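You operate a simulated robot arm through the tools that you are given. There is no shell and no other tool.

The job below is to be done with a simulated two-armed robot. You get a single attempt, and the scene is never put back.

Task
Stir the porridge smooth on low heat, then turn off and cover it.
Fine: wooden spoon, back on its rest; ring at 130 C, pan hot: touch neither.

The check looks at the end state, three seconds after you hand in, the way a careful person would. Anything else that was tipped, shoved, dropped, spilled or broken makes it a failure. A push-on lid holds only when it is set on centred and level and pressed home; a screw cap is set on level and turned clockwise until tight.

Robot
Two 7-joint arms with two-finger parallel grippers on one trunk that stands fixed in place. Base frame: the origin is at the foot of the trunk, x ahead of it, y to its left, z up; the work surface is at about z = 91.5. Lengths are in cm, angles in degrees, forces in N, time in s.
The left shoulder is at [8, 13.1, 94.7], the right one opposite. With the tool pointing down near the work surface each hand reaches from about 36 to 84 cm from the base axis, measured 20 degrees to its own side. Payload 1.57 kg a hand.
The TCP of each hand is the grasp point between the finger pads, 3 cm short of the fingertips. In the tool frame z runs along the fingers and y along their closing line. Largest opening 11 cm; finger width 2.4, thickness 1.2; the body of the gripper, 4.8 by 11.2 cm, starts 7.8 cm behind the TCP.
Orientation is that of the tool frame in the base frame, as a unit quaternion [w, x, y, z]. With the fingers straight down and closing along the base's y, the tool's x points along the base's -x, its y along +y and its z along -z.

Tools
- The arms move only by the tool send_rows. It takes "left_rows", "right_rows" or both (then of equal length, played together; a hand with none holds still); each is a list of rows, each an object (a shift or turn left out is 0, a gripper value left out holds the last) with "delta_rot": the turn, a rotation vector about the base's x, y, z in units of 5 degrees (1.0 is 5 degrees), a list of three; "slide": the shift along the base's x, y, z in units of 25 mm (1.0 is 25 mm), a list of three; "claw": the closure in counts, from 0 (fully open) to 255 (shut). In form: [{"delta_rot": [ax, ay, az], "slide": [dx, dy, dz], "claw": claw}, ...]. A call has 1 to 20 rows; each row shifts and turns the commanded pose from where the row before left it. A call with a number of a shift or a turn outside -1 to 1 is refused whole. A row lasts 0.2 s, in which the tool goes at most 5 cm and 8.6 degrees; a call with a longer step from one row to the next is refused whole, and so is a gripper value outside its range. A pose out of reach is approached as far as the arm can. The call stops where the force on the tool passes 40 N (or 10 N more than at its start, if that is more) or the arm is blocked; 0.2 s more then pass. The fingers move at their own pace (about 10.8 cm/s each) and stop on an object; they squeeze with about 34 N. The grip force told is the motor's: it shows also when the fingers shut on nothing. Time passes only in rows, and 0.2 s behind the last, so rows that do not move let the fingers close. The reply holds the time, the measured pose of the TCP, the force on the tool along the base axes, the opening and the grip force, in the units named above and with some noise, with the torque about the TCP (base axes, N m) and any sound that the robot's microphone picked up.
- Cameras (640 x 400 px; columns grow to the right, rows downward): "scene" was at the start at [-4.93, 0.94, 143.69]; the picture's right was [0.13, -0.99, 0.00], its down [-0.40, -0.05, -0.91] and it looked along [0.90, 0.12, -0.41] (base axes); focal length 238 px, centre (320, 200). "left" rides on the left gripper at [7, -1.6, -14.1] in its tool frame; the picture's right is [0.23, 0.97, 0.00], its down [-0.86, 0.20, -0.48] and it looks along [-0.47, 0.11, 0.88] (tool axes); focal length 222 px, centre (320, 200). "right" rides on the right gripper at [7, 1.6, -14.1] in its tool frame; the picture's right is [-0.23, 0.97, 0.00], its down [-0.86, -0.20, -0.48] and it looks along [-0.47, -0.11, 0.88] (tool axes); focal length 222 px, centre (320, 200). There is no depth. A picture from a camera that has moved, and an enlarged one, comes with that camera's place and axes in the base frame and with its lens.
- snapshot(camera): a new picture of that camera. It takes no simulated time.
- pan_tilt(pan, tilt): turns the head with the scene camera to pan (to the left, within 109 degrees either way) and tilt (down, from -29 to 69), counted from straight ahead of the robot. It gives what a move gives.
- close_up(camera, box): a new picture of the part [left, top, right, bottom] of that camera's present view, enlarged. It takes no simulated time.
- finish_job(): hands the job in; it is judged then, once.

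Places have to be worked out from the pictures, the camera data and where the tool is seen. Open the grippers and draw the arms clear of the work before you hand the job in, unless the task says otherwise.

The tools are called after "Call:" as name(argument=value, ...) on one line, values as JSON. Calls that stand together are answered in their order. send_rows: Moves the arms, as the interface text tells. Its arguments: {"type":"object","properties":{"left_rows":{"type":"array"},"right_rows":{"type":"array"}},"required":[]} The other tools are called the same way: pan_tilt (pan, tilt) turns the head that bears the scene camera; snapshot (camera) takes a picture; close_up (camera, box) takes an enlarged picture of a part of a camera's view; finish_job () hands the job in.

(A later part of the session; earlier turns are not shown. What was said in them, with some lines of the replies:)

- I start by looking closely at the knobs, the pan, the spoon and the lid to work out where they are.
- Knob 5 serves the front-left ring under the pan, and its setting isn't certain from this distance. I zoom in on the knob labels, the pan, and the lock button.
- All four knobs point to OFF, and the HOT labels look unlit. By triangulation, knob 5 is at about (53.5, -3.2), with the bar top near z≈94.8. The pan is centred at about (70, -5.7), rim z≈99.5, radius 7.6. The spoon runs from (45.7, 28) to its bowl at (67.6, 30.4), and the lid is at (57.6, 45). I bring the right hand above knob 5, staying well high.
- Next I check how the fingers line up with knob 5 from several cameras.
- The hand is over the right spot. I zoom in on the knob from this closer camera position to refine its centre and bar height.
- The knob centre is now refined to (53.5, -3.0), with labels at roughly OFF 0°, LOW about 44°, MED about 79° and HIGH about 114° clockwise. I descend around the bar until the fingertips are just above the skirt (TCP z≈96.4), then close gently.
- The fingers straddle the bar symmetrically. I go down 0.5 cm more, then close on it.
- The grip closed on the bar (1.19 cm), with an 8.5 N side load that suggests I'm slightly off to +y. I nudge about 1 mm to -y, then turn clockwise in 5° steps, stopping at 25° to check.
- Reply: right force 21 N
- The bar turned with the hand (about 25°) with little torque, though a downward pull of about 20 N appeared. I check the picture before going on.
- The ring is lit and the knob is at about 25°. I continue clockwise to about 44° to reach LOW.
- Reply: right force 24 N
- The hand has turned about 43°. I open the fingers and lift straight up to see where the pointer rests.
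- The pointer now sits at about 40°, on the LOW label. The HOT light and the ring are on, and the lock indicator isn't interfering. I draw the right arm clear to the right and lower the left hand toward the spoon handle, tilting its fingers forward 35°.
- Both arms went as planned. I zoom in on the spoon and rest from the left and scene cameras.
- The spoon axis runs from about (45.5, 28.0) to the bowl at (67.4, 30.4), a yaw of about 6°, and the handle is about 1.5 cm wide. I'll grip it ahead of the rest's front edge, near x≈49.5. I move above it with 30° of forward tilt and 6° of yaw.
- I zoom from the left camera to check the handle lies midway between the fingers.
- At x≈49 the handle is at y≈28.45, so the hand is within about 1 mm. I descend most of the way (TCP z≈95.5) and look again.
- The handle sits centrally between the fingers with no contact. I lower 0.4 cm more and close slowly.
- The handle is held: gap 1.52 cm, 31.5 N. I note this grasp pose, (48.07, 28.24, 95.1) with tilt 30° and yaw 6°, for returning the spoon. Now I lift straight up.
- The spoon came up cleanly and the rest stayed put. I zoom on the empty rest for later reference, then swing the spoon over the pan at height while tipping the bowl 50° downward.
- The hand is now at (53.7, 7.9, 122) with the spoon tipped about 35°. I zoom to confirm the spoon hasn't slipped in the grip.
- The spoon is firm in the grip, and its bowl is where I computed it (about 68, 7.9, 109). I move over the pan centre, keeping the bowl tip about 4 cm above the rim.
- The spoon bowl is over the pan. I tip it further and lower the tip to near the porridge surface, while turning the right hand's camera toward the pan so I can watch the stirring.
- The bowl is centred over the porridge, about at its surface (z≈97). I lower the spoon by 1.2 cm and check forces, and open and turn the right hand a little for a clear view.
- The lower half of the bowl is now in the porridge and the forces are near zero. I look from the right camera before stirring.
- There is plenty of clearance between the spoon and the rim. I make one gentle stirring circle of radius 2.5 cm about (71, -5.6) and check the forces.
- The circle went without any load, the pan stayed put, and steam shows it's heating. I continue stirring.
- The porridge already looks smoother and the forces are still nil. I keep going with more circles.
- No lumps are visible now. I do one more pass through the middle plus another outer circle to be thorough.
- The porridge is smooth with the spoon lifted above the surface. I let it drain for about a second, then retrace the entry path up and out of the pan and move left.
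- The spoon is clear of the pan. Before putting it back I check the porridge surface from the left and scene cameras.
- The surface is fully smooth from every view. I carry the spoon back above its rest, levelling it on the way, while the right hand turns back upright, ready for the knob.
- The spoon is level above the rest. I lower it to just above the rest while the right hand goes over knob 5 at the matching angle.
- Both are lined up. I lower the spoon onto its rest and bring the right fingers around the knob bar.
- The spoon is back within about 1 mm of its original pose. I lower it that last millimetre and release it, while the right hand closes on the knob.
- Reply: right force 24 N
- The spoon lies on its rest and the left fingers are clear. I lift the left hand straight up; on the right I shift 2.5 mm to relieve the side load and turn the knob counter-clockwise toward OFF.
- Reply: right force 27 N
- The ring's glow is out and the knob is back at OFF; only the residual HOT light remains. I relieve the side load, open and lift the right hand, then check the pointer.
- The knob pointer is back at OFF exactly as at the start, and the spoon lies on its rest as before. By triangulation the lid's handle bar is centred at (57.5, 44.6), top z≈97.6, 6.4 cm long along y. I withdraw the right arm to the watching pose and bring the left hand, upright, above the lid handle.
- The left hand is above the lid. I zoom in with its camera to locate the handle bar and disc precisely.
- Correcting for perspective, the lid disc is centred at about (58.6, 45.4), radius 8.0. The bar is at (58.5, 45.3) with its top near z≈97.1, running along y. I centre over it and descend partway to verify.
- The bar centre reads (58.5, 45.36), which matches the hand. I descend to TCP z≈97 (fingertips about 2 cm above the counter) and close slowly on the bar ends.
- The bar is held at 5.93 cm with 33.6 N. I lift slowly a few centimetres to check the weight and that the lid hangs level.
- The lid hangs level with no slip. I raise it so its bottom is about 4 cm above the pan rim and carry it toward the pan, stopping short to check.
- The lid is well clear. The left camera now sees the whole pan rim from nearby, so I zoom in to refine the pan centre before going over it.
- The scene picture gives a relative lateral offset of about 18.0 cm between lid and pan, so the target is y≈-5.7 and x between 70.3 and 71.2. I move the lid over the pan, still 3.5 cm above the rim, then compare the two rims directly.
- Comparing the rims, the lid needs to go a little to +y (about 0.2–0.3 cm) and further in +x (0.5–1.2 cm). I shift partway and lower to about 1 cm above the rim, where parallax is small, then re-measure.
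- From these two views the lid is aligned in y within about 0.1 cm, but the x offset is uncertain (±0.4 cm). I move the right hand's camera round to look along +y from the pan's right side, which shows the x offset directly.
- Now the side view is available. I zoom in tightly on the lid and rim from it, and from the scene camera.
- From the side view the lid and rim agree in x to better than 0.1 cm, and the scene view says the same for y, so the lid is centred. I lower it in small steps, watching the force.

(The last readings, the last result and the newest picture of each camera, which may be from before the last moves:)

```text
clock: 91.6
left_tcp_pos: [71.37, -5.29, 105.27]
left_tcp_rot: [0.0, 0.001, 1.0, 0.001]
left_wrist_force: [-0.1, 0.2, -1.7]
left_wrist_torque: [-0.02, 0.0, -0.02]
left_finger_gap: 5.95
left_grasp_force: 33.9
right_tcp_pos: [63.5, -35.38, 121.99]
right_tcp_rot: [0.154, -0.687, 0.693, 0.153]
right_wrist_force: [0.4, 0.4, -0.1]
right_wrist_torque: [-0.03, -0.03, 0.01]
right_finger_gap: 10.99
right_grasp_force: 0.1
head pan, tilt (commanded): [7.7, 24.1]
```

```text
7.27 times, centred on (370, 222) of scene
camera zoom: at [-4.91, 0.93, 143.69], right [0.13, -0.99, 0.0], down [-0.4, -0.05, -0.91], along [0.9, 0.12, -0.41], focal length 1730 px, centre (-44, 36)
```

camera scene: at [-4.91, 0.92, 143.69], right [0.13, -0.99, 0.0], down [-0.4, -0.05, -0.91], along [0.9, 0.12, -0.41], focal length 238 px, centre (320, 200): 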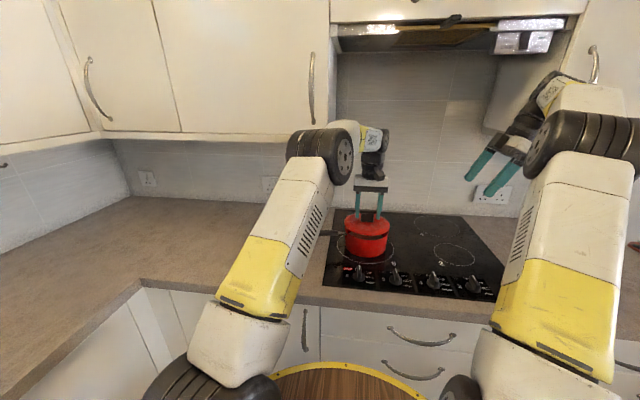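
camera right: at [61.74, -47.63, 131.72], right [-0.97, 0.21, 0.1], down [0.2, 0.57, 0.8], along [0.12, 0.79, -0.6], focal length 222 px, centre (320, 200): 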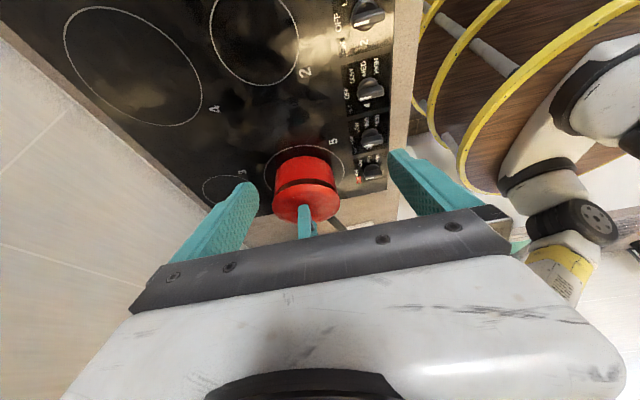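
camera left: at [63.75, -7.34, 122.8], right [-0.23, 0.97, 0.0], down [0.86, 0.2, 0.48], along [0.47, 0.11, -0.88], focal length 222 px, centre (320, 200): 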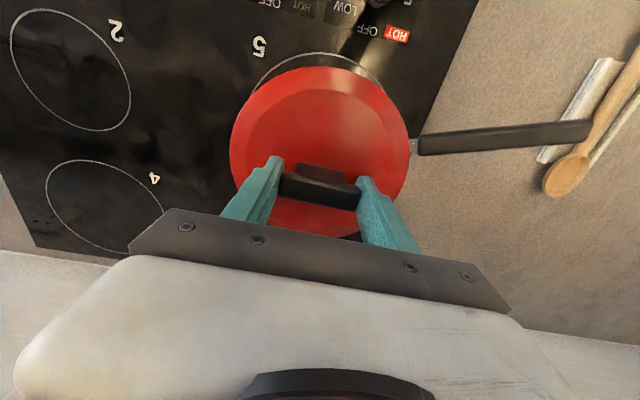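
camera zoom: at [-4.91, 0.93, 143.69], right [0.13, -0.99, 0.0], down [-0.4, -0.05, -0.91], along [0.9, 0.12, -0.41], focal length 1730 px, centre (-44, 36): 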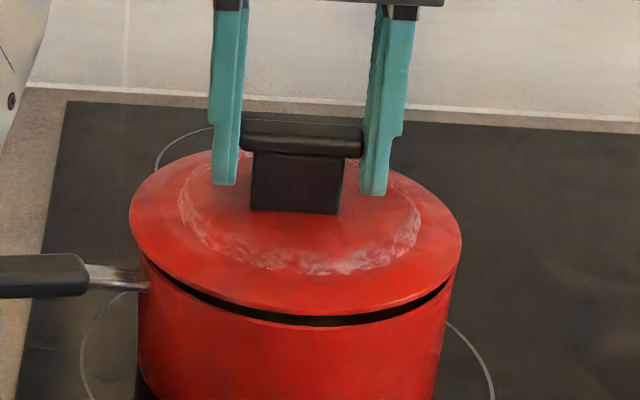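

The lid sits evenly over the rim with a gap of roughly half a centimetre. I lower it in 1–2 mm steps until it touches.

Call:
send_rows(left_rows=[{"slide": [0, -0.01, -0.06]}, {"slide": [0, 0, -0.06]}, {}])

Call:
send_rows(left_rows=[{"slide": [0, 0, -0.05]}, {}])

Call:
close_up(camera="right", box=[262, 140, 352, 226])

Call:
close_up(camera="scene", box=[335, 195, 405, 250])

```text
clock: 92.4
left_tcp_pos: [71.31, -5.34, 104.97]
left_tcp_rot: [0.001, 0.001, 1.0, 0.002]
left_wrist_force: [-0.3, 0.8, -2.2]
left_wrist_torque: [-0.02, -0.02, 0.03]
left_finger_gap: 5.94
left_grasp_force: 33.8
right_tcp_pos: [63.6, -35.29, 121.96]
right_tcp_rot: [0.154, -0.687, 0.694, 0.152]
right_wrist_force: [-0.5, -1.0, 0.6]
right_wrist_torque: [0.03, 0.03, -0.02]
right_finger_gap: 11.01
right_grasp_force: 0.2
head pan, tilt (commanded): [7.7, 24.1]
```

```text
clock: 93.0
left_tcp_pos: [71.4, -5.38, 104.96]
left_tcp_rot: [0.0, 0.001, 1.0, 0.002]
left_wrist_force: [0.0, -0.5, -0.9]
left_wrist_torque: [0.0, 0.02, 0.01]
left_finger_gap: 5.97
left_grasp_force: 33.7
right_tcp_pos: [63.57, -35.36, 121.79]
right_tcp_rot: [0.154, -0.687, 0.693, 0.152]
right_wrist_force: [0.8, 0.0, -0.3]
right_wrist_torque: [0.0, 0.03, 0.0]
right_finger_gap: 10.98
right_grasp_force: 0.1
head pan, tilt (commanded): [7.7, 24.1]
```

```text
4.65 times, centred on (307, 183) of right
camera zoom: at [61.71, -47.63, 131.73], right [-0.97, 0.22, 0.1], down [0.2, 0.57, 0.8], along [0.12, 0.79, -0.6], focal length 1033 px, centre (380, 279)
```

zoom: 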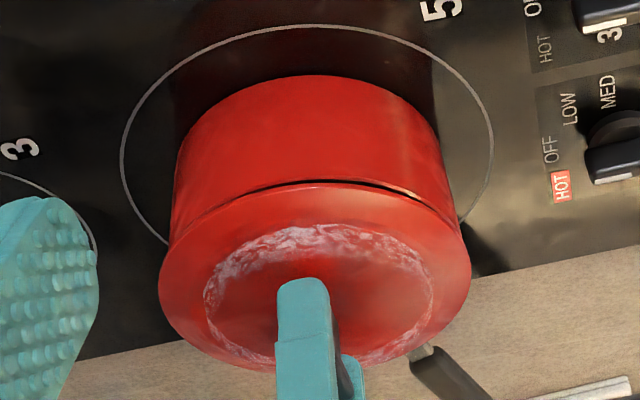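

```text
7.27 times, centred on (370, 222) of scene
camera zoom: at [-4.91, 0.93, 143.69], right [0.13, -0.99, 0.0], down [-0.4, -0.05, -0.91], along [0.9, 0.12, -0.41], focal length 1730 px, centre (-44, 36)
```

zoom: 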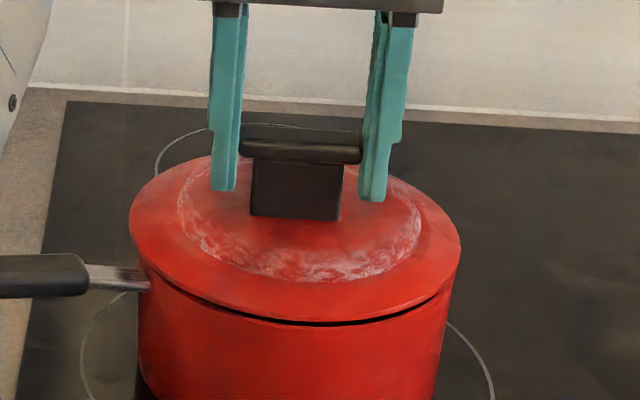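

There is still a thin gap and no contact force. I continue in 1.25 mm steps.

Call:
send_rows(left_rows=[{"slide": [0, 0, -0.05]}, {}])

Call:
send_rows(left_rows=[{"slide": [0, 0, -0.05]}, {}])

Call:
close_up(camera="right", box=[262, 140, 352, 226])

Call:
close_up(camera="scene", box=[335, 195, 405, 250])

```text
clock: 93.6
left_tcp_pos: [71.25, -5.42, 104.73]
left_tcp_rot: [0.0, 0.0, 1.0, 0.002]
left_wrist_force: [0.6, 0.0, -1.9]
left_wrist_torque: [0.0, 0.01, 0.01]
left_finger_gap: 5.94
left_grasp_force: 34.2
right_tcp_pos: [63.6, -35.26, 121.95]
right_tcp_rot: [0.154, -0.687, 0.693, 0.152]
right_wrist_force: [-0.3, 0.2, 0.2]
right_wrist_torque: [-0.03, 0.01, 0.0]
right_finger_gap: 10.99
right_grasp_force: 0.1
head pan, tilt (commanded): [7.7, 24.1]
```

```text
clock: 94.2
left_tcp_pos: [71.4, -5.45, 104.59]
left_tcp_rot: [0.0, 0.0, 1.0, 0.002]
left_wrist_force: [0.6, -0.1, -1.6]
left_wrist_torque: [0.01, 0.03, 0.0]
left_finger_gap: 5.93
left_grasp_force: 34.2
right_tcp_pos: [63.65, -35.35, 121.94]
right_tcp_rot: [0.154, -0.687, 0.693, 0.153]
right_wrist_force: [-0.1, 0.5, 0.1]
right_wrist_torque: [0.0, -0.01, 0.0]
right_finger_gap: 11.01
right_grasp_force: 0.0
head pan, tilt (commanded): [7.7, 24.1]
```

```text
4.65 times, centred on (307, 183) of right
camera zoom: at [61.71, -47.62, 131.73], right [-0.97, 0.22, 0.1], down [0.2, 0.57, 0.8], along [0.12, 0.79, -0.6], focal length 1033 px, centre (380, 279)
```

zoom: 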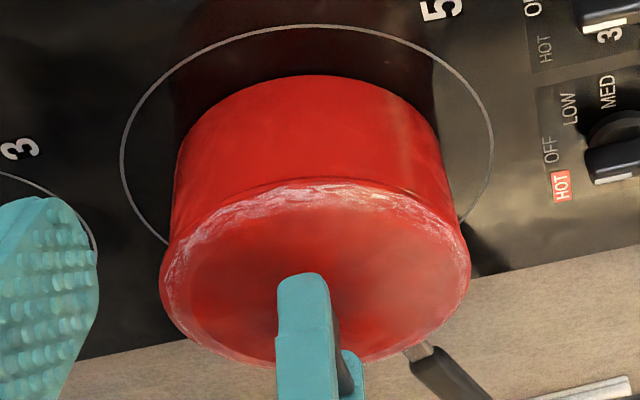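

```text
7.27 times, centred on (370, 222) of scene
camera zoom: at [-4.91, 0.93, 143.69], right [0.13, -0.99, 0.0], down [-0.4, -0.05, -0.91], along [0.9, 0.12, -0.41], focal length 1730 px, centre (-44, 36)
```

zoom: 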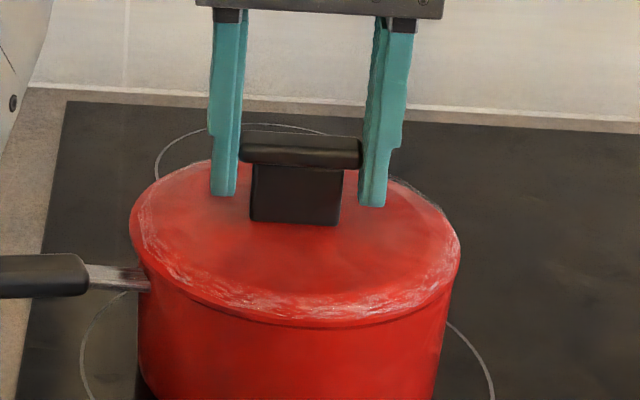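

The gap has almost closed. I keep lowering in 1 mm steps until the weight comes off the hand.

Call:
send_rows(left_rows=[{"slide": [0, 0, -0.04]}, {}])

Call:
send_rows(left_rows=[{"slide": [0, 0, -0.04]}, {}])

```text
clock: 94.8
left_tcp_pos: [71.39, -5.51, 104.43]
left_tcp_rot: [0.0, 0.002, 1.0, 0.002]
left_wrist_force: [-1.2, -1.4, 0.3]
left_wrist_torque: [0.02, -0.07, -0.05]
left_finger_gap: 5.95
left_grasp_force: 33.7
right_tcp_pos: [63.49, -35.34, 121.88]
right_tcp_rot: [0.154, -0.687, 0.693, 0.152]
right_wrist_force: [-0.8, 0.2, 0.1]
right_wrist_torque: [0.01, 0.01, -0.01]
right_finger_gap: 11.0
right_grasp_force: 0.0
head pan, tilt (commanded): [7.7, 24.1]
```

```text
clock: 95.4
left_tcp_pos: [71.27, -5.44, 104.5]
left_tcp_rot: [-0.001, 0.0, 1.0, 0.002]
left_wrist_force: [-5.3, -0.1, 2.0]
left_wrist_torque: [0.14, 0.0, 0.07]
left_finger_gap: 5.97
left_grasp_force: 34.5
right_tcp_pos: [63.49, -35.34, 121.99]
right_tcp_rot: [0.154, -0.687, 0.694, 0.153]
right_wrist_force: [-0.1, -0.1, 1.0]
right_wrist_torque: [0.01, 0.01, -0.01]
right_finger_gap: 11.0
right_grasp_force: 0.0
head pan, tilt (commanded): [7.7, 24.1]
```

Contact has begun: 2 N up, with a -5 N push along x, so the lid is a touch too far forward. I ease it 1 mm back toward me and re-read the forces.

Call:
send_rows(left_rows=[{"slide": [-0.04, 0, 0]}, {}])

Call:
close_up(camera="right", box=[262, 140, 352, 226])

Call:
close_up(camera="scene", box=[335, 195, 405, 250])

```text
clock: 96.0
left_tcp_pos: [71.17, -5.3, 104.32]
left_tcp_rot: [0.0, 0.001, 1.0, 0.002]
left_wrist_force: [0.5, -2.1, -0.5]
left_wrist_torque: [-0.05, -0.04, -0.08]
left_finger_gap: 5.96
left_grasp_force: 33.8
right_tcp_pos: [63.65, -35.26, 121.97]
right_tcp_rot: [0.154, -0.687, 0.694, 0.152]
right_wrist_force: [0.5, -0.1, 0.3]
right_wrist_torque: [0.02, 0.02, -0.02]
right_finger_gap: 11.0
right_grasp_force: 0.0
head pan, tilt (commanded): [7.7, 24.1]
```

```text
4.65 times, centred on (307, 183) of right
camera zoom: at [61.71, -47.64, 131.73], right [-0.97, 0.22, 0.1], down [0.2, 0.57, 0.8], along [0.12, 0.79, -0.6], focal length 1033 px, centre (380, 279)
```

zoom: 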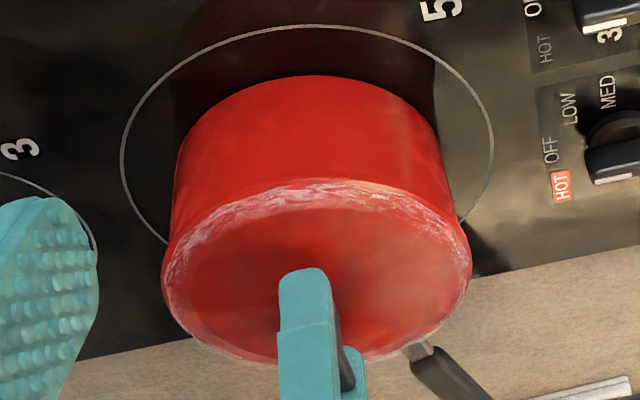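

```text
7.27 times, centred on (370, 222) of scene
camera zoom: at [-4.91, 0.92, 143.69], right [0.13, -0.99, 0.0], down [-0.4, -0.05, -0.91], along [0.9, 0.12, -0.41], focal length 1730 px, centre (-44, 36)
```

zoom: 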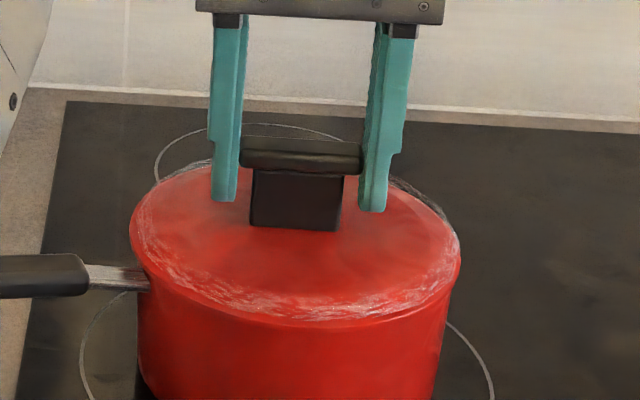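

The side force is gone and the lid slid down a little into place. I continue lowering by 1 mm steps until it bears.

Call:
send_rows(left_rows=[{"slide": [0, 0, -0.04]}, {}])

Call:
send_rows(left_rows=[{"slide": [0, 0, -0.04]}, {}])

Call:
close_up(camera="right", box=[262, 140, 352, 226])

Call:
close_up(camera="scene", box=[335, 195, 405, 250])

```text
clock: 96.6
left_tcp_pos: [71.19, -5.39, 104.25]
left_tcp_rot: [0.001, 0.001, 1.0, 0.002]
left_wrist_force: [2.4, -2.7, 1.6]
left_wrist_torque: [-0.06, -0.09, -0.07]
left_finger_gap: 5.96
left_grasp_force: 34.5
right_tcp_pos: [63.69, -35.46, 121.76]
right_tcp_rot: [0.154, -0.687, 0.694, 0.152]
right_wrist_force: [-0.4, 0.6, 0.1]
right_wrist_torque: [0.01, -0.05, -0.03]
right_finger_gap: 11.0
right_grasp_force: 0.1
head pan, tilt (commanded): [7.7, 24.1]
```

```text
clock: 97.2
left_tcp_pos: [71.18, -5.48, 104.31]
left_tcp_rot: [0.001, 0.002, 1.0, 0.002]
left_wrist_force: [-0.3, -3.2, 10.8]
left_wrist_torque: [-0.16, 0.46, -0.12]
left_finger_gap: 5.96
left_grasp_force: 34.3
right_tcp_pos: [63.62, -35.33, 121.9]
right_tcp_rot: [0.154, -0.687, 0.694, 0.152]
right_wrist_force: [0.4, -0.8, 0.0]
right_wrist_torque: [-0.03, -0.02, 0.02]
right_finger_gap: 10.99
right_grasp_force: 0.1
head pan, tilt (commanded): [7.7, 24.1]
```

```text
4.65 times, centred on (307, 183) of right
camera zoom: at [61.67, -47.64, 131.75], right [-0.97, 0.22, 0.1], down [0.2, 0.57, 0.8], along [0.12, 0.79, -0.6], focal length 1033 px, centre (380, 279)
```

zoom: 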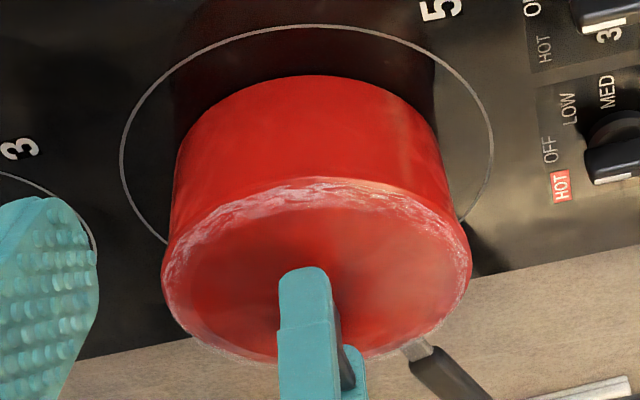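

```text
7.27 times, centred on (370, 222) of scene
camera zoom: at [-4.96, 0.92, 143.69], right [0.13, -0.99, 0.0], down [-0.4, -0.05, -0.91], along [0.9, 0.12, -0.41], focal length 1730 px, centre (-44, 36)
```

zoom: 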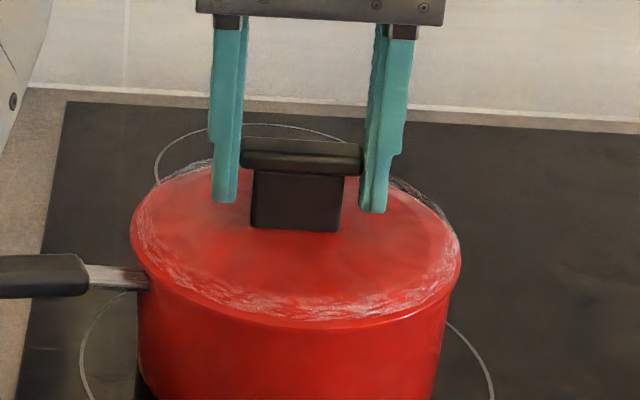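

The lid is bearing on the rim with about 11 N. I open the fingers gradually to let it settle.

Call:
send_rows(left_rows=[{"slide": [0, 0, 0.03]}, {"claw": 110}, {"claw": 90}, {"claw": 65}, {"claw": 46}, {}, {}])

Call:
close_up(camera="right", box=[262, 140, 352, 226])

Call:
close_up(camera="scene", box=[335, 195, 405, 250])

Call:
snapshot(camera="left")

```text
clock: 98.8
left_tcp_pos: [71.28, -5.31, 104.28]
left_tcp_rot: [0.0, 0.001, 1.0, 0.002]
left_wrist_force: [-0.8, -0.2, 0.5]
left_wrist_torque: [0.0, 0.01, -0.04]
left_finger_gap: 9.01
left_grasp_force: 0.1
right_tcp_pos: [63.52, -35.22, 121.83]
right_tcp_rot: [0.154, -0.687, 0.693, 0.153]
right_wrist_force: [-1.0, 0.6, -0.5]
right_wrist_torque: [-0.05, -0.01, 0.05]
right_finger_gap: 11.0
right_grasp_force: 0.0
head pan, tilt (commanded): [7.7, 24.1]
```

```text
4.65 times, centred on (307, 183) of right
camera zoom: at [61.71, -47.63, 131.74], right [-0.97, 0.22, 0.1], down [0.2, 0.57, 0.8], along [0.12, 0.79, -0.6], focal length 1033 px, centre (380, 279)
```

zoom: 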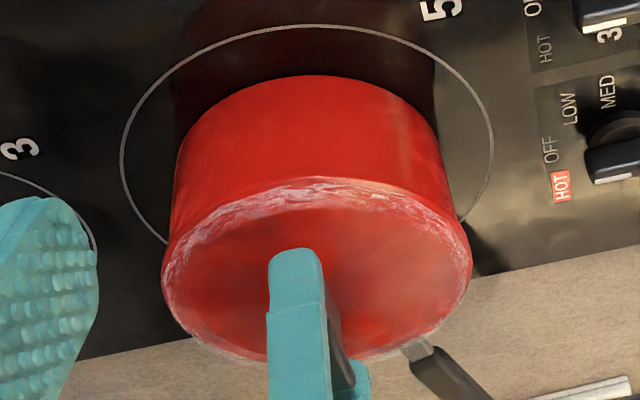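

```text
7.27 times, centred on (370, 222) of scene
camera zoom: at [-4.92, 0.93, 143.69], right [0.13, -0.99, 0.0], down [-0.4, -0.05, -0.91], along [0.9, 0.12, -0.41], focal length 1730 px, centre (-44, 36)
```

zoom: 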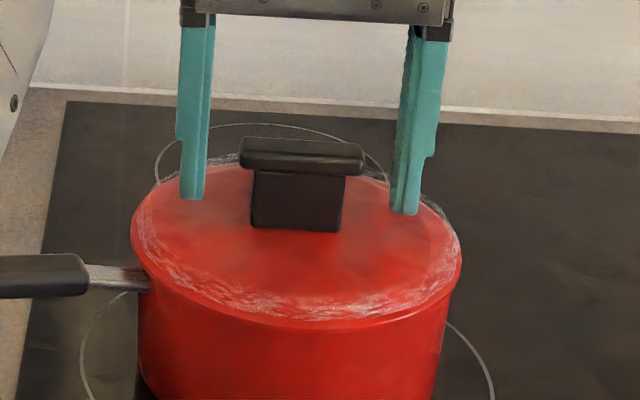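

```text
taken
camera left: at [64.32, -7.18, 118.5], right [-0.22, 0.97, 0.0], down [0.86, 0.2, 0.48], along [0.47, 0.11, -0.88], focal length 222 px, centre (320, 200)
```

left: 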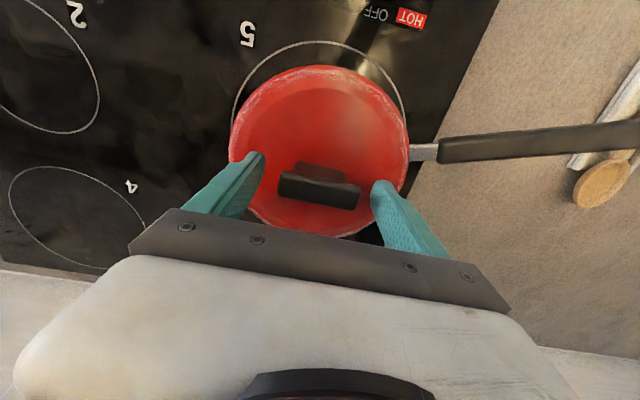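

The lid is released and looks seated. I lift the left hand straight up clear of the handle and inspect the joint closely from both cameras.

Call:
send_rows(left_rows=[{"slide": [0, 0, 0.4]}, {"slide": [0, 0, 0.8]}, {"slide": [0, 0, 0.8]}, {"slide": [0, 0, 0.5]}, {}])

Call:
close_up(camera="right", box=[265, 165, 350, 225])

Call:
close_up(camera="scene", box=[338, 210, 398, 250])

Call:
close_up(camera="left", box=[220, 50, 430, 230])

```text
clock: 100.0
left_tcp_pos: [71.29, -5.22, 110.4]
left_tcp_rot: [-0.001, 0.001, 1.0, 0.002]
left_wrist_force: [0.4, 0.3, 0.1]
left_wrist_torque: [0.01, 0.01, -0.01]
left_finger_gap: 9.05
left_grasp_force: 0.0
right_tcp_pos: [63.65, -35.29, 121.95]
right_tcp_rot: [0.153, -0.687, 0.693, 0.152]
right_wrist_force: [0.0, 0.2, -0.6]
right_wrist_torque: [-0.04, 0.02, -0.01]
right_finger_gap: 11.0
right_grasp_force: 0.1
head pan, tilt (commanded): [7.7, 24.1]
```

```text
6.67 times, centred on (308, 195) of right
camera zoom: at [61.7, -47.62, 131.74], right [-0.97, 0.22, 0.1], down [0.2, 0.57, 0.8], along [0.12, 0.79, -0.6], focal length 1481 px, centre (403, 233)
```

zoom: 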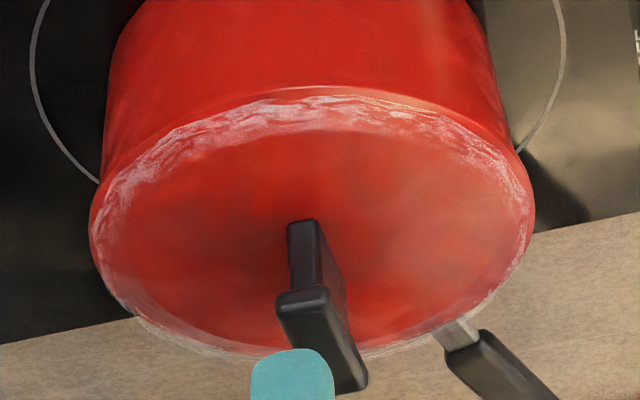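

```text
10.00 times, centred on (368, 230) of scene
camera zoom: at [-4.92, 0.93, 143.69], right [0.13, -0.99, 0.0], down [-0.4, -0.05, -0.91], along [0.9, 0.12, -0.41], focal length 2378 px, centre (-160, -100)
```

zoom: 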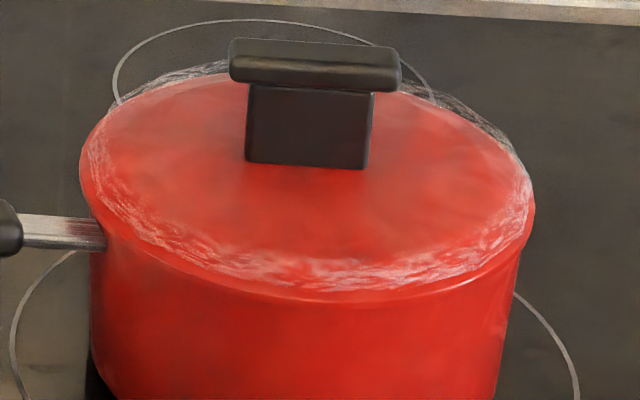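

```text
2.22 times, centred on (325, 140) of left
camera zoom: at [64.31, -7.07, 124.64], right [-0.22, 0.97, 0.0], down [0.86, 0.2, 0.48], along [0.47, 0.11, -0.88], focal length 494 px, centre (309, 333)
```

zoom: 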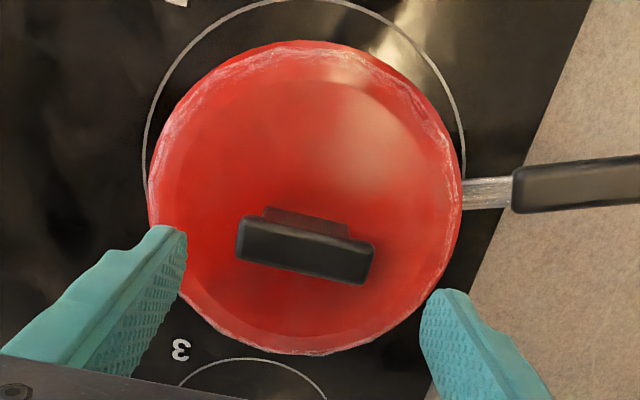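

The lid is level all round with no visible gap. To be sure it is home, I close the fingers and press lightly on the middle of its handle.

Call:
send_rows(left_rows=[{"slide": [-0.02, -0.04, 0], "claw": 255}, {}, {}, {}, {"slide": [0, 0, -0.4]}, {"slide": [0, 0, -0.4]}, {"slide": [0, 0, -0.2]}, {}])

Call:
close_up(camera="scene", box=[335, 190, 405, 250])

Call:
close_up(camera="right", box=[265, 165, 350, 225])

```text
clock: 101.8
left_tcp_pos: [71.31, -5.41, 108.03]
left_tcp_rot: [0.0, 0.002, 1.0, 0.002]
left_wrist_force: [-0.2, -0.5, 0.1]
left_wrist_torque: [0.01, 0.02, -0.05]
left_finger_gap: 0.01
left_grasp_force: 21.4
right_tcp_pos: [63.61, -35.19, 121.79]
right_tcp_rot: [0.154, -0.688, 0.693, 0.152]
right_wrist_force: [-0.4, 0.0, 0.4]
right_wrist_torque: [-0.02, -0.03, 0.01]
right_finger_gap: 11.01
right_grasp_force: 0.0
head pan, tilt (commanded): [7.7, 24.1]
```

```text
6.67 times, centred on (370, 220) of scene
camera zoom: at [-4.92, 0.93, 143.69], right [0.13, -0.99, 0.0], down [-0.4, -0.05, -0.91], along [0.9, 0.12, -0.41], focal length 1586 px, centre (-13, 67)
```

zoom: 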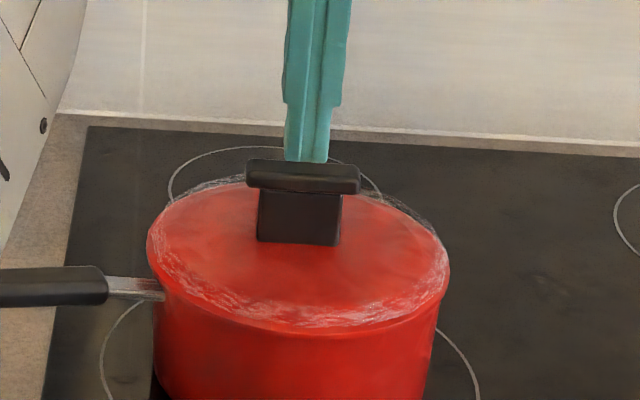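

```text
6.67 times, centred on (308, 195) of right
camera zoom: at [61.71, -47.62, 131.74], right [-0.97, 0.22, 0.1], down [0.2, 0.57, 0.8], along [0.12, 0.79, -0.6], focal length 1481 px, centre (403, 233)
```

zoom: 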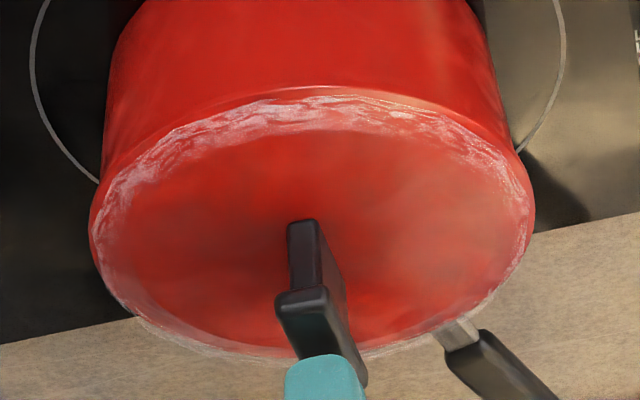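

The closed fingertips are centred over the bar, about 1 cm above it. I step down to touch and press gently.

Call:
send_rows(left_rows=[{"slide": [0, 0, -0.12]}, {"slide": [0, 0, -0.12]}, {}])

Call:
send_rows(left_rows=[{"slide": [0, 0, -0.05]}, {}])

Call:
send_rows(left_rows=[{"slide": [0, 0, -0.05]}, {}])

```text
clock: 102.6
left_tcp_pos: [71.3, -5.37, 107.45]
left_tcp_rot: [0.0, 0.002, 1.0, 0.002]
left_wrist_force: [-0.9, 1.8, 9.6]
left_wrist_torque: [0.02, 0.11, -0.07]
left_finger_gap: 0.03
left_grasp_force: 21.2
right_tcp_pos: [63.66, -35.25, 121.97]
right_tcp_rot: [0.153, -0.688, 0.693, 0.152]
right_wrist_force: [-0.4, -0.1, 0.8]
right_wrist_torque: [0.0, 0.01, -0.02]
right_finger_gap: 10.98
right_grasp_force: 0.0
head pan, tilt (commanded): [7.7, 24.1]
```

```text
clock: 103.2
left_tcp_pos: [71.21, -5.52, 107.41]
left_tcp_rot: [0.003, 0.001, 1.0, 0.002]
left_wrist_force: [-2.4, 2.7, 23.0]
left_wrist_torque: [0.04, 0.14, -0.08]
left_finger_gap: 0.0
left_grasp_force: 21.6
right_tcp_pos: [63.41, -35.26, 121.98]
right_tcp_rot: [0.155, -0.687, 0.693, 0.152]
right_wrist_force: [0.7, 0.7, -0.3]
right_wrist_torque: [-0.01, 0.02, 0.01]
right_finger_gap: 11.01
right_grasp_force: 0.0
head pan, tilt (commanded): [7.7, 24.1]
```

```text
clock: 103.8
left_tcp_pos: [71.33, -5.49, 107.45]
left_tcp_rot: [0.003, 0.001, 1.0, 0.001]
left_wrist_force: [3.5, 1.6, 37.8]
left_wrist_torque: [0.09, 0.08, -0.06]
left_finger_gap: 0.0
left_grasp_force: 20.9
right_tcp_pos: [63.55, -35.19, 122.03]
right_tcp_rot: [0.155, -0.687, 0.693, 0.152]
right_wrist_force: [0.6, 0.4, -0.1]
right_wrist_torque: [-0.01, 0.0, 0.02]
right_finger_gap: 11.03
right_grasp_force: 0.0
head pan, tilt (commanded): [7.7, 24.1]
```

It took 38 N without moving, so the lid is fully seated. I raise the left hand straight up and off.

Call:
send_rows(left_rows=[{"slide": [0, 0, 0.2]}, {"slide": [0, 0, 0.3]}, {"slide": [0, 0, 0.6]}, {"slide": [0, 0, 0.9]}, {"slide": [0, 0, 0.9]}, {"slide": [-0.2, 0.5, 0.6]}, {"slide": [-0.3, 0.9, 0.3], "claw": 0}, {"slide": [-0.4, 1, 0.2]}, {"slide": [-0.4, 1, 0.2]}, {"slide": [-0.4, 1, 0.2]}, {"slide": [-0.5, 1, 0.2]}, {"slide": [-0.5, 1, 0.2]}, {"slide": [-0.5, 1, 0.2]}, {"slide": [-0.5, 1, 0.2]}, {"slide": [-0.5, 1, 0]}, {"slide": [-0.5, 1, 0]}, {"slide": [-0.5, 0.8, 0]}, {}])

Call:
close_up(camera="scene", box=[320, 190, 430, 300])

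Call:
close_up(camera="right", box=[262, 140, 352, 226])

Call:
snapshot(camera="scene")

Call:
snapshot(camera="left")

```text
clock: 107.6
left_tcp_pos: [58.26, 22.52, 120.4]
left_tcp_rot: [0.0, 0.001, 1.0, 0.002]
left_wrist_force: [0.4, -0.2, -0.6]
left_wrist_torque: [0.0, 0.01, 0.0]
left_finger_gap: 11.0
left_grasp_force: 0.2
right_tcp_pos: [63.55, -35.25, 121.99]
right_tcp_rot: [0.153, -0.688, 0.693, 0.153]
right_wrist_force: [-0.2, 0.3, -0.1]
right_wrist_torque: [0.02, 0.02, 0.03]
right_finger_gap: 10.98
right_grasp_force: 0.0
head pan, tilt (commanded): [7.7, 24.1]
```

```text
3.64 times, centred on (375, 245) of scene
camera zoom: at [-4.93, 0.93, 143.69], right [0.13, -0.99, 0.0], down [-0.4, -0.05, -0.91], along [0.9, 0.12, -0.41], focal length 865 px, centre (120, 36)
```

zoom: 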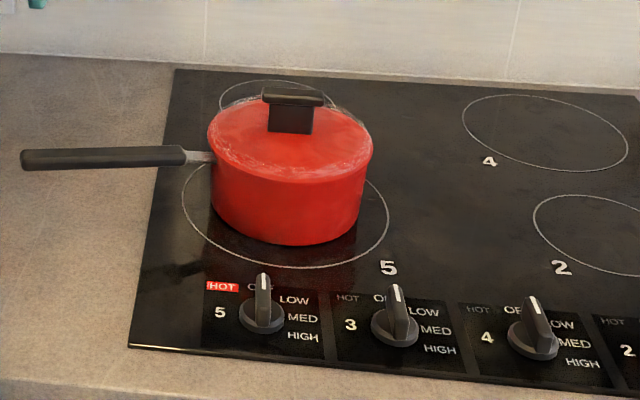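

```text
4.65 times, centred on (307, 183) of right
camera zoom: at [61.7, -47.62, 131.74], right [-0.97, 0.22, 0.1], down [0.2, 0.57, 0.8], along [0.12, 0.79, -0.6], focal length 1033 px, centre (380, 279)
```

zoom: 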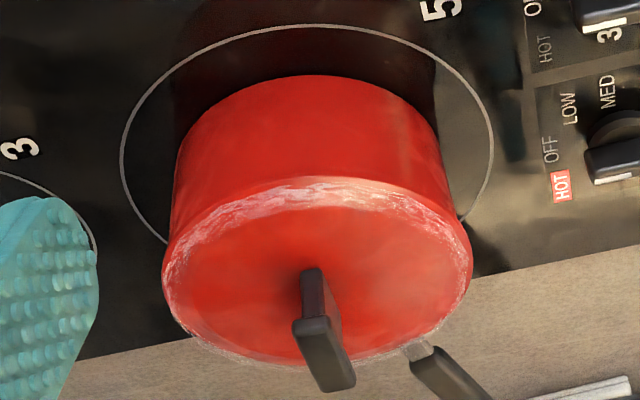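

```text
taken
camera scene: at [-4.93, 0.93, 143.69], right [0.13, -0.99, 0.0], down [-0.4, -0.05, -0.91], along [0.9, 0.12, -0.41], focal length 238 px, centre (320, 200)
```

scene: 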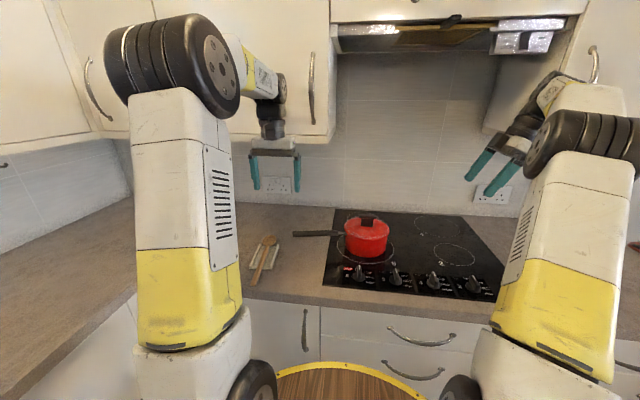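

```text
taken
camera left: at [51.29, 20.72, 134.55], right [-0.22, 0.97, 0.0], down [0.86, 0.2, 0.48], along [0.47, 0.11, -0.88], focal length 222 px, centre (320, 200)
```

left: 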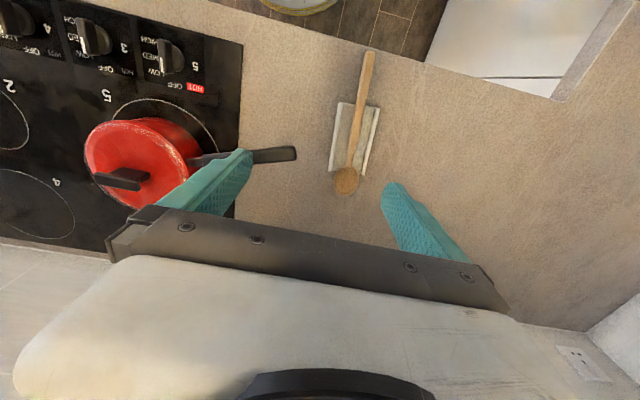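

Everything is as wanted: the lid is level and centred, ring 5 is off at the knob, the spoon is on its rest, and nothing else was disturbed. I draw both arms back, grippers open.

Call:
send_rows(left_rows=[{"slide": [-0.6, 0.3, 0.6], "claw": 0}, {"slide": [-0.8, 0.3, 0.7]}, {"slide": [-0.8, 0.3, 0.7]}, {"slide": [-0.8, 0.3, 0.7]}, {"slide": [-0.8, 0.3, 0.7]}, {"slide": [-0.8, 0.3, 0.7]}, {"slide": [-0.8, 0.3, 0.6]}, {"slide": [-0.6, 0.3, 0.3]}, {}, {}], right_rows=[{"slide": [-0.6, -0.1, 0.2], "delta_rot": [0, 0, -0.9], "claw": 0}, {"slide": [-0.85, 0, 0.2], "delta_rot": [0, 0, -0.9]}, {"slide": [-0.85, 0, 0.2], "delta_rot": [0, 0, -0.9]}, {"slide": [-0.85, 0, 0.2], "delta_rot": [0, 0, -0.9]}, {"slide": [-0.85, 0.1, 0.2], "delta_rot": [0, 0, -0.9]}, {"slide": [-0.85, 0.1, 0.2], "delta_rot": [0, 0, -0.9]}, {"slide": [-0.85, 0.1, 0.2], "delta_rot": [0, 0, -0.9]}, {"slide": [-0.85, 0.1, 0.2], "delta_rot": [0, 0, -0.9]}, {"slide": [-0.6, 0.1, 0], "delta_rot": [0, 0, -0.9]}, {}])

Call:
snapshot(camera="scene")

Call:
close_up(camera="scene", box=[200, 200, 400, 310])

Call:
close_up(camera="scene", box=[340, 255, 540, 310])

```text
clock: 109.8
left_tcp_pos: [43.21, 28.62, 132.43]
left_tcp_rot: [0.0, 0.001, 1.0, 0.002]
left_wrist_force: [0.4, -0.2, -0.2]
left_wrist_torque: [-0.01, -0.01, 0.0]
left_finger_gap: 11.01
left_grasp_force: 0.0
right_tcp_pos: [45.6, -34.22, 126.1]
right_tcp_rot: [0.197, -0.404, 0.889, 0.09]
right_wrist_force: [-0.6, -0.2, 0.5]
right_wrist_torque: [-0.01, 0.0, 0.03]
right_finger_gap: 10.99
right_grasp_force: 0.0
head pan, tilt (commanded): [7.7, 24.1]
```

```text
taken
camera scene: at [-4.95, 0.94, 143.69], right [0.13, -0.99, 0.0], down [-0.4, -0.05, -0.91], along [0.9, 0.12, -0.41], focal length 238 px, centre (320, 200)
```

scene: 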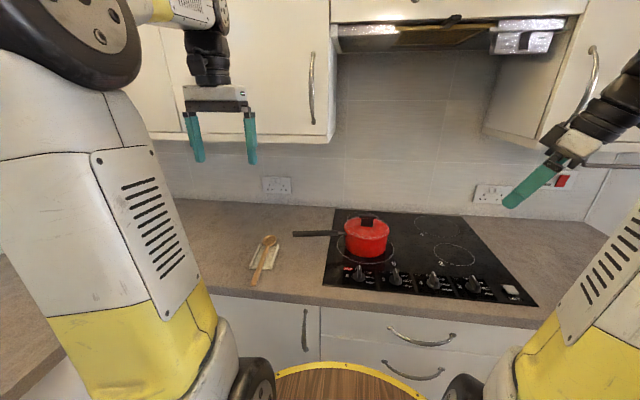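

```text
3.20 times, centred on (300, 255) of scene
camera zoom: at [-4.95, 0.94, 143.69], right [0.13, -0.99, 0.0], down [-0.4, -0.05, -0.91], along [0.9, 0.12, -0.41], focal length 761 px, centre (384, 24)
```

zoom: 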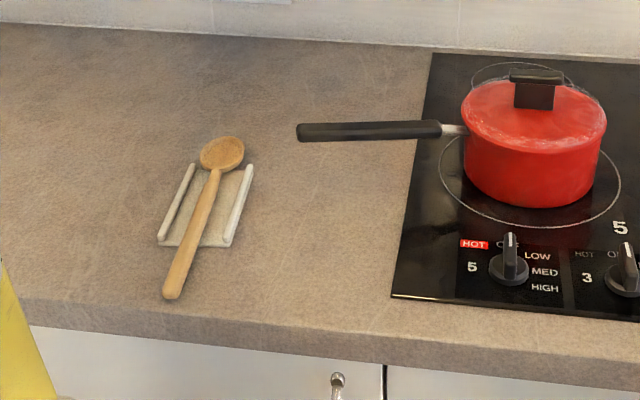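

```text
3.20 times, centred on (440, 282) of scene
camera zoom: at [-4.95, 0.94, 143.69], right [0.13, -0.99, 0.0], down [-0.4, -0.05, -0.91], along [0.9, 0.12, -0.41], focal length 761 px, centre (-64, -64)
```

zoom: 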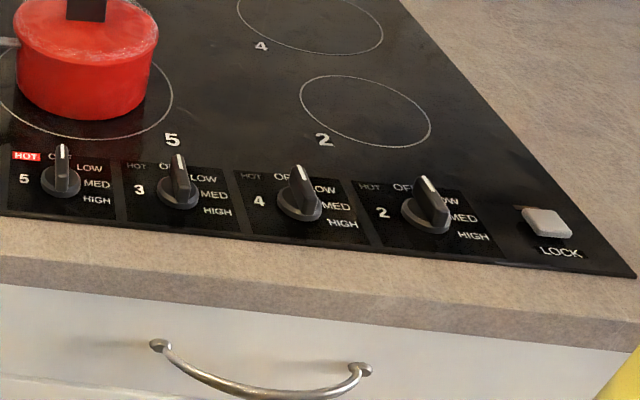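

The final pictures show the porridge stirred and covered, all knobs at OFF, the spoon on its rest, the pan where it was, and both arms clear with open grippers. I hand the job in.

Call:
finish_job()

```text
The job is handed in.
```

The porridge was stirred smooth on low heat, the ring is off, and the lid is on. I've handed the job in and haven't seen the check's result.

- **Heat:** I turned knob 5 from OFF to LOW before stirring and back to OFF afterwards. The glow under the pan is out. The HOT light was still on when I handed in, because the ring is still hot.
- **Stirring:** I stirred with the wooden spoon for about 20 seconds. No lumps showed from any camera afterwards.
- **Spoon:** It is back on its rest, in its original position to within about a millimetre. I didn't wipe it.
- **Lid:** It sits level and centred on the pan. I pressed on its handle with about 38 N and it didn't move further.
- **Everything else:** The grippers touched neither the ring nor the pan. The pan met only the lid as it was seated. The cameras showed no movement of the pan, and nothing else was moved or spilled. Both arms are drawn back with the grippers open.
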